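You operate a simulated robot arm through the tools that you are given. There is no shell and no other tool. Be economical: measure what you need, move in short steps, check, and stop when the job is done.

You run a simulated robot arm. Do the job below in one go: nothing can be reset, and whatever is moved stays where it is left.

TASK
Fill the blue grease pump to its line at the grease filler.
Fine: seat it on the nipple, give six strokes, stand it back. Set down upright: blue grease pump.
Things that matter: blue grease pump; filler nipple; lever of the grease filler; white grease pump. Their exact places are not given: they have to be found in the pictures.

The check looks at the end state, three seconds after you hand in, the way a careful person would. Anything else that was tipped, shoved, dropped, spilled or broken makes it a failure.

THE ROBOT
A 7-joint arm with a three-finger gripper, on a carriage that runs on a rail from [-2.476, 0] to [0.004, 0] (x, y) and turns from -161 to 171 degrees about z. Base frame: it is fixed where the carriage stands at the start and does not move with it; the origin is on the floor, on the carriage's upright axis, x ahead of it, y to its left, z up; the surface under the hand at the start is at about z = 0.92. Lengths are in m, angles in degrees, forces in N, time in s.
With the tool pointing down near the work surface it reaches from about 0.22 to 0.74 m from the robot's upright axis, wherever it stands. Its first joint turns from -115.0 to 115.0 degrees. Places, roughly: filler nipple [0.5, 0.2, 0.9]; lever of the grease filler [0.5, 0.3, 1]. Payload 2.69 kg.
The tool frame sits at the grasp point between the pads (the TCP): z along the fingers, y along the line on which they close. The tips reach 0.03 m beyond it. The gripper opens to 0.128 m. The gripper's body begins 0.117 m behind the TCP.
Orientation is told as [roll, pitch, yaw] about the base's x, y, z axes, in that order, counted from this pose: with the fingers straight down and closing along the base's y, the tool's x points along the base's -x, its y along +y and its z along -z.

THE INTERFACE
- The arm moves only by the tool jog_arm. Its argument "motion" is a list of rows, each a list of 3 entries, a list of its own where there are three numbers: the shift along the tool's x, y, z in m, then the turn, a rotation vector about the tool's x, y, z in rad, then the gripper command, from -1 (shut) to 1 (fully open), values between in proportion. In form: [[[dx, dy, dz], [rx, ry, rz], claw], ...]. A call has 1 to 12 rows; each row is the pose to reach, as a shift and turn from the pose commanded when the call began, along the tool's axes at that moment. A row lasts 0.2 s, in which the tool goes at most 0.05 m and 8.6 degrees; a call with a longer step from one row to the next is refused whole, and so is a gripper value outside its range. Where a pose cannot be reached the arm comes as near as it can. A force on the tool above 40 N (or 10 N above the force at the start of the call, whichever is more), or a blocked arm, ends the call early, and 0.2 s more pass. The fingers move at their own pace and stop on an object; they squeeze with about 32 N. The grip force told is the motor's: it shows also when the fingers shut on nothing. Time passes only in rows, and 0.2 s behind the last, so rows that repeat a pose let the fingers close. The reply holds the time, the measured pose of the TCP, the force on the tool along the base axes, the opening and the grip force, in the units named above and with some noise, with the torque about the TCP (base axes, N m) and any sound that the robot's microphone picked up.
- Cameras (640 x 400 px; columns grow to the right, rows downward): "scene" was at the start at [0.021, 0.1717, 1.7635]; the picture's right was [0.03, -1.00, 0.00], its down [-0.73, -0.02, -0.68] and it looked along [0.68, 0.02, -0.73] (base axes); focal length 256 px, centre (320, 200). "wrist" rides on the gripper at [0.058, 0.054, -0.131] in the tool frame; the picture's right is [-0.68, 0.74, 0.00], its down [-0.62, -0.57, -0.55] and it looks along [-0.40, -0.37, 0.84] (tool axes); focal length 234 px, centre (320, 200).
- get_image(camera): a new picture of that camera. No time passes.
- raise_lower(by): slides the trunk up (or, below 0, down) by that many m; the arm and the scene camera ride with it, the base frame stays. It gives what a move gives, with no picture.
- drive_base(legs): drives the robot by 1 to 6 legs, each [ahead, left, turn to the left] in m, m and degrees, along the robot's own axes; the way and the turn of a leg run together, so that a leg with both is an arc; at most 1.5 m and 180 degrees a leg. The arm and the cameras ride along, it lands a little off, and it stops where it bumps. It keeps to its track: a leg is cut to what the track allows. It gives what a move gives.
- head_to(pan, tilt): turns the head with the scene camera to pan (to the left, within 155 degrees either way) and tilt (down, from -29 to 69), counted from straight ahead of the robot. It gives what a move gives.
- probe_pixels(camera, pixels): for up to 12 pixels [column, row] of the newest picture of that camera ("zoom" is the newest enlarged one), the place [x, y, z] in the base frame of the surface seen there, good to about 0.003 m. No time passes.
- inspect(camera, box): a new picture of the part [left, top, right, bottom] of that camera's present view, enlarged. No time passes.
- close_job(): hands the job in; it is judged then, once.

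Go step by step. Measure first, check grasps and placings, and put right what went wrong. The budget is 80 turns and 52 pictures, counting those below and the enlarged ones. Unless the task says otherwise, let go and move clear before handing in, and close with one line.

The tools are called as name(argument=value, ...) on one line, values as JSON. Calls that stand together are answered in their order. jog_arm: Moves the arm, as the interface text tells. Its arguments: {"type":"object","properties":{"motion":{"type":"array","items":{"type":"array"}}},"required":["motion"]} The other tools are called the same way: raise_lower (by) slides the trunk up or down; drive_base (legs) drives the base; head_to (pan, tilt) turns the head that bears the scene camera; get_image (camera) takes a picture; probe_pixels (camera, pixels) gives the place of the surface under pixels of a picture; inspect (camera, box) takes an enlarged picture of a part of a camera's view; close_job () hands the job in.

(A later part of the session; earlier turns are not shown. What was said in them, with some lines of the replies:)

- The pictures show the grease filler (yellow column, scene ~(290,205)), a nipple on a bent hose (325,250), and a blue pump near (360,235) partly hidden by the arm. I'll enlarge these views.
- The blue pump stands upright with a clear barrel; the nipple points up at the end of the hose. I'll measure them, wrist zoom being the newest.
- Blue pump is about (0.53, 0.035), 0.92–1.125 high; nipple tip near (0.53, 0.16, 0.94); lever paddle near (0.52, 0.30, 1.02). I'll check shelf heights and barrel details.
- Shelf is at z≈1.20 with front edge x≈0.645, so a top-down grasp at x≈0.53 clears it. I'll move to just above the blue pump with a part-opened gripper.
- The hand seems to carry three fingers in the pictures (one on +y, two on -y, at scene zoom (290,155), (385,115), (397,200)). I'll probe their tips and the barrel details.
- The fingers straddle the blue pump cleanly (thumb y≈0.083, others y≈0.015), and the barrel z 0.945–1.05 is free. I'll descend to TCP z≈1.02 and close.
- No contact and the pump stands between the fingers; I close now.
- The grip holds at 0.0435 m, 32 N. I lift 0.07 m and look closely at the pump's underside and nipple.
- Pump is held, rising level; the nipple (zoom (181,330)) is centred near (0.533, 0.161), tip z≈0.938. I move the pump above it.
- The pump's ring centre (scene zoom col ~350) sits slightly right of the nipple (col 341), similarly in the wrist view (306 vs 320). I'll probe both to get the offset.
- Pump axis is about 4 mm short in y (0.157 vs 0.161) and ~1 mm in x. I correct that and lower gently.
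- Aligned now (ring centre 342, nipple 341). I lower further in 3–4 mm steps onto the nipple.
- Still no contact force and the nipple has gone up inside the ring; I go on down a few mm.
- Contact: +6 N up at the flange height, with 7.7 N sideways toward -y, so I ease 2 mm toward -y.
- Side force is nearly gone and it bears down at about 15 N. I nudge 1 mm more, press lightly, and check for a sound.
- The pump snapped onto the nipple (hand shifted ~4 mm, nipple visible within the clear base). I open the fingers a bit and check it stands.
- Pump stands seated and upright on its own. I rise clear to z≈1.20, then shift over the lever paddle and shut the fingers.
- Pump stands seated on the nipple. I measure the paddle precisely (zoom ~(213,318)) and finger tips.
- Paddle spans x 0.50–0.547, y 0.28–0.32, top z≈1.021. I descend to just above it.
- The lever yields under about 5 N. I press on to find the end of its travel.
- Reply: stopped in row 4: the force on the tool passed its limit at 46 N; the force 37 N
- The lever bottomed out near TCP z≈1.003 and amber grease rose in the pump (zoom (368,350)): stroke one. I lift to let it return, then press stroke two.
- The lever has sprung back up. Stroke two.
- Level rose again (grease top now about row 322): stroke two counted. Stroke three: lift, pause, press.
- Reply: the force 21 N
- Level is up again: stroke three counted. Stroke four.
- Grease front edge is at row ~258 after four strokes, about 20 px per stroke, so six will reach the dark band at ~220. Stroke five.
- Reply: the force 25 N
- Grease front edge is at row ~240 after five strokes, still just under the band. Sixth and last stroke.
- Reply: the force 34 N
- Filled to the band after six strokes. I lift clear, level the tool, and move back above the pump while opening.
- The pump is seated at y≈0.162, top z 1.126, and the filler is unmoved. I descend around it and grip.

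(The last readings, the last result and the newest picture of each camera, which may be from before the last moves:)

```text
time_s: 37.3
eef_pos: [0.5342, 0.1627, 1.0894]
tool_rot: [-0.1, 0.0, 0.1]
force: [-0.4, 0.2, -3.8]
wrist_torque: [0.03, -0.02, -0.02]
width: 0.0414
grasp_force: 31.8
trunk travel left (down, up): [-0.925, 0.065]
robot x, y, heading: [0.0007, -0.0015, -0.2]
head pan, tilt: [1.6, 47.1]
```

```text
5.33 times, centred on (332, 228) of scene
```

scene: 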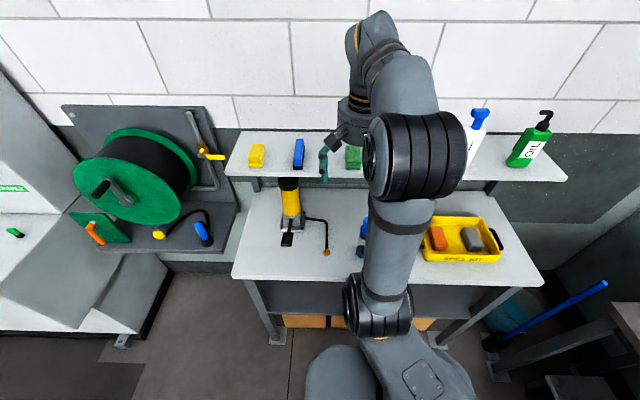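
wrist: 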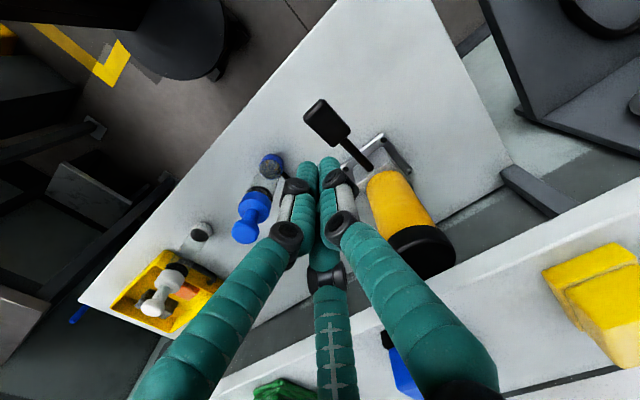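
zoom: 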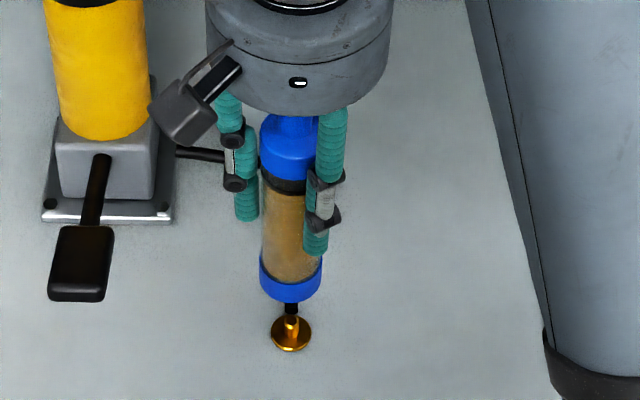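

Lifted off the nipple cleanly, held firmly. I carry it back over its original spot (0.530, 0.036) and lower most of the way.

jog_arm(motion=[[[0, -0.03, 0], [0, 0, 0], -1], [[0.001, -0.06, 0], [0, 0, 0], -1], [[0.002, -0.09, 0], [0, 0, 0], -1], [[0.003, -0.115, 0], [0, 0, 0], -1], [[0.004, -0.1265, 0], [0, 0, 0], -1], [[0.004, -0.1265, 0.02], [0, 0, 0], -1], [[0.004, -0.1265, 0.04], [0, 0, 0], -1], [[0.004, -0.1265, 0.055], [0, 0, 0], -1], [[0.004, -0.1265, 0.06], [0, 0, 0], -1], [[0.004, -0.1265, 0.06], [0, 0, 0], -1]])

inspect(camera="scene", box=[320, 200, 400, 260])

inspect(camera="wrist", box=[200, 80, 400, 205])

```text
time_s: 39.5
eef_pos: [0.5287, 0.0335, 1.0304]
tool_rot: [0.0, 0.1, 0.0]
force: [-1.1, -1.2, -3.4]
wrist_torque: [0.03, -0.01, 0.02]
width: 0.0412
grasp_force: 32.2
trunk travel left (down, up): [-0.925, 0.065]
robot x, y, heading: [-0.0012, -0.003, -0.0]
head pan, tilt: [1.6, 47.1]
```

```text
6.67 times, centred on (360, 230) of scene
```

zoom: 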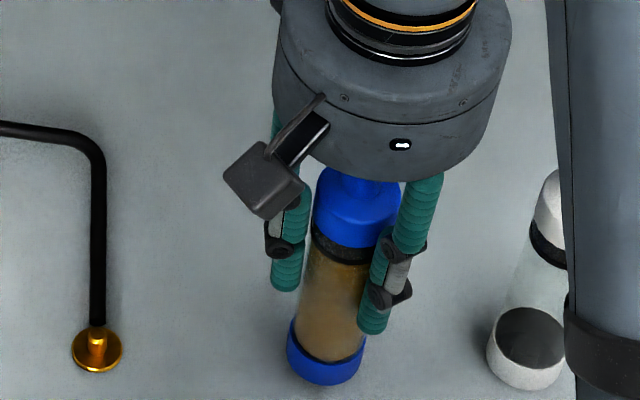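

```text
3.20 times, centred on (300, 142) of wrist
```

zoom: 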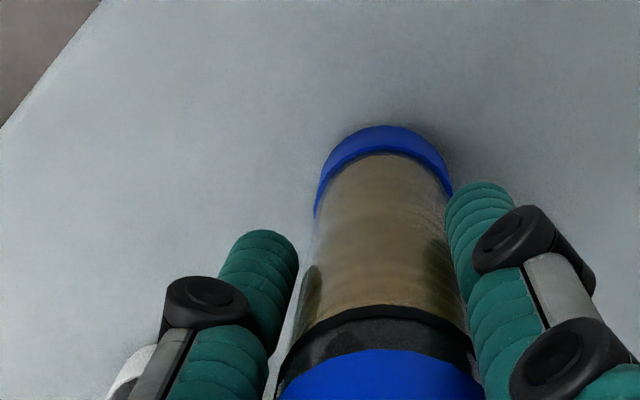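

It hangs level about 8 mm above its old spot. I lower in 2 mm steps until contact.

jog_arm(motion=[[[0, 0, 0.003], [0, 0, 0], -1], [[0, 0, 0.005], [0, 0, 0], -1], [[0, 0, 0.007], [0, 0, 0], -1], [[0, 0, 0.0075], [0, 0, 0], -1]])

```text
time_s: 40.5
eef_pos: [0.5293, 0.0352, 1.0228]
tool_rot: [-0.1, 0.0, 0.0]
force: [-0.5, -0.1, -2.5]
wrist_torque: [-0.01, 0.0, -0.01]
width: 0.0412
grasp_force: 31.6
trunk travel left (down, up): [-0.925, 0.065]
robot x, y, heading: [0.0015, -0.0011, -0.1]
head pan, tilt: [1.6, 47.1]
```

No contact yet (force still -2.5 N); a little further.

jog_arm(motion=[[[0, 0, 0.0015], [0, 0, 0], -1], [[0, 0, 0.003], [0, 0, 0], -1], [[0, 0, 0.003], [0, 0, 0], -1]])

```text
time_s: 41.3
eef_pos: [0.5294, 0.0344, 1.0221]
tool_rot: [-0.1, -0.4, 0.0]
force: [3.9, 0.6, 25.2]
wrist_torque: [0.05, -0.03, -0.08]
width: 0.041
grasp_force: 32.7
trunk travel left (down, up): [-0.925, 0.065]
robot x, y, heading: [-0.0017, -0.0001, 0.2]
head pan, tilt: [1.6, 47.1]
```

Firm contact with the bench (25 N). I ease up 2 mm to relieve the load, then release.

jog_arm(motion=[[[0, 0, -0.0015], [0, 0, 0], -1], [[0, 0, -0.002], [0, 0, 0], -1], [[0, 0, -0.002], [0, 0, 0], -0.3], [[0, 0, -0.002], [0, 0, 0], 0], [[0, 0, -0.002], [0, 0, 0], 0.3], [[0, 0, -0.002], [0, 0, 0], 0.3]])

inspect(camera="scene", box=[320, 200, 400, 260])

```text
time_s: 42.7
eef_pos: [0.5283, 0.0341, 1.0224]
tool_rot: [-0.2, 0.0, 0.0]
force: [0.6, 0.4, -0.8]
wrist_torque: [0.0, 0.02, 0.04]
width: 0.0832
grasp_force: 0.0
trunk travel left (down, up): [-0.925, 0.065]
robot x, y, heading: [0.0003, -0.0019, 0.1]
head pan, tilt: [1.6, 47.1]
```

```text
6.67 times, centred on (360, 230) of scene
```

zoom: 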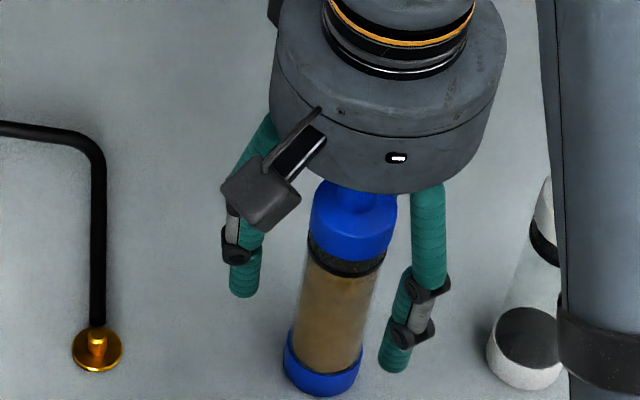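

The pump stands free between the open fingers. I rise straight up to clear and take a final look.

jog_arm(motion=[[[0, 0, -0.03], [0, 0, 0], 0.3], [[0, 0, -0.065], [0, 0, 0], 0.3], [[0, 0, -0.105], [0, 0, 0], 0.3], [[0, 0, -0.145], [0, 0, 0], 0.3], [[0, 0, -0.185], [0, 0, 0], 0.3], [[0, 0, -0.225], [0, 0, 0], 0.3], [[0, 0, -0.265], [0, 0, 0], 0.3], [[0, 0, -0.3], [0, 0, 0], 0.3]])

get_image(camera="scene")

inspect(camera="scene", box=[264, 170, 392, 260])

get_image(camera="wrist")

```text
time_s: 44.5
eef_pos: [0.5307, 0.0368, 1.3227]
tool_rot: [-0.1, 0.0, 0.1]
force: [-0.1, 0.6, 0.3]
wrist_torque: [-0.01, -0.01, -0.01]
width: 0.0833
grasp_force: 0.2
trunk travel left (down, up): [-0.925, 0.065]
robot x, y, heading: [-0.0027, 0.0019, -0.0]
head pan, tilt: [1.6, 47.1]
```

```text
14 pictures are left
```

scene: 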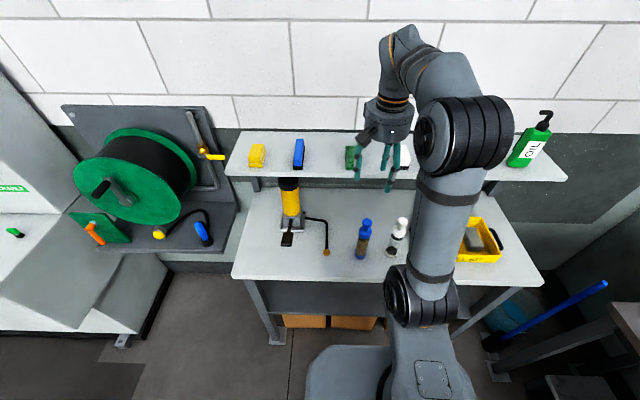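

```text
4.44 times, centred on (328, 215) of scene
```

zoom: 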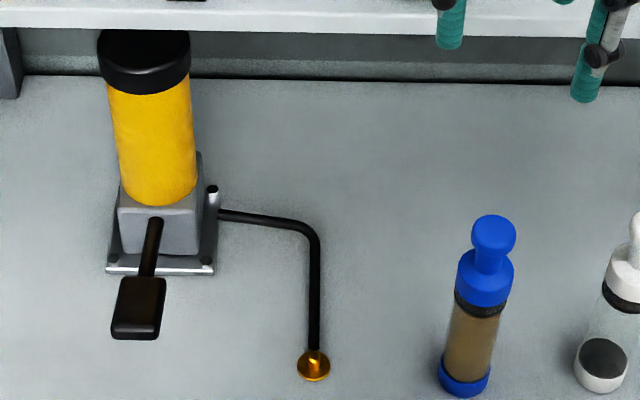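

```text
12 pictures are left
```

wrist: 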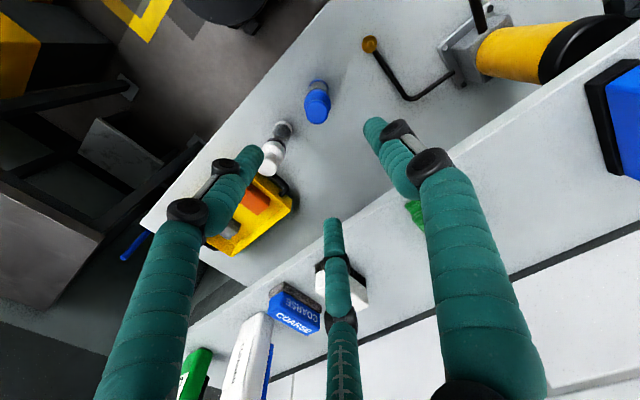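

The blue pump stands upright at its old spot, filled to the band (zoom (475,340)); the white pump, filler and shelf items look undisturbed and the arm is clear. I hand in.

close_job()

```text
The job is handed in.
```

The blue grease pump was seated on the filler nipple, filled to its dark band with six full lever strokes, and set back upright where it stood; nothing else looked moved in the final pictures.
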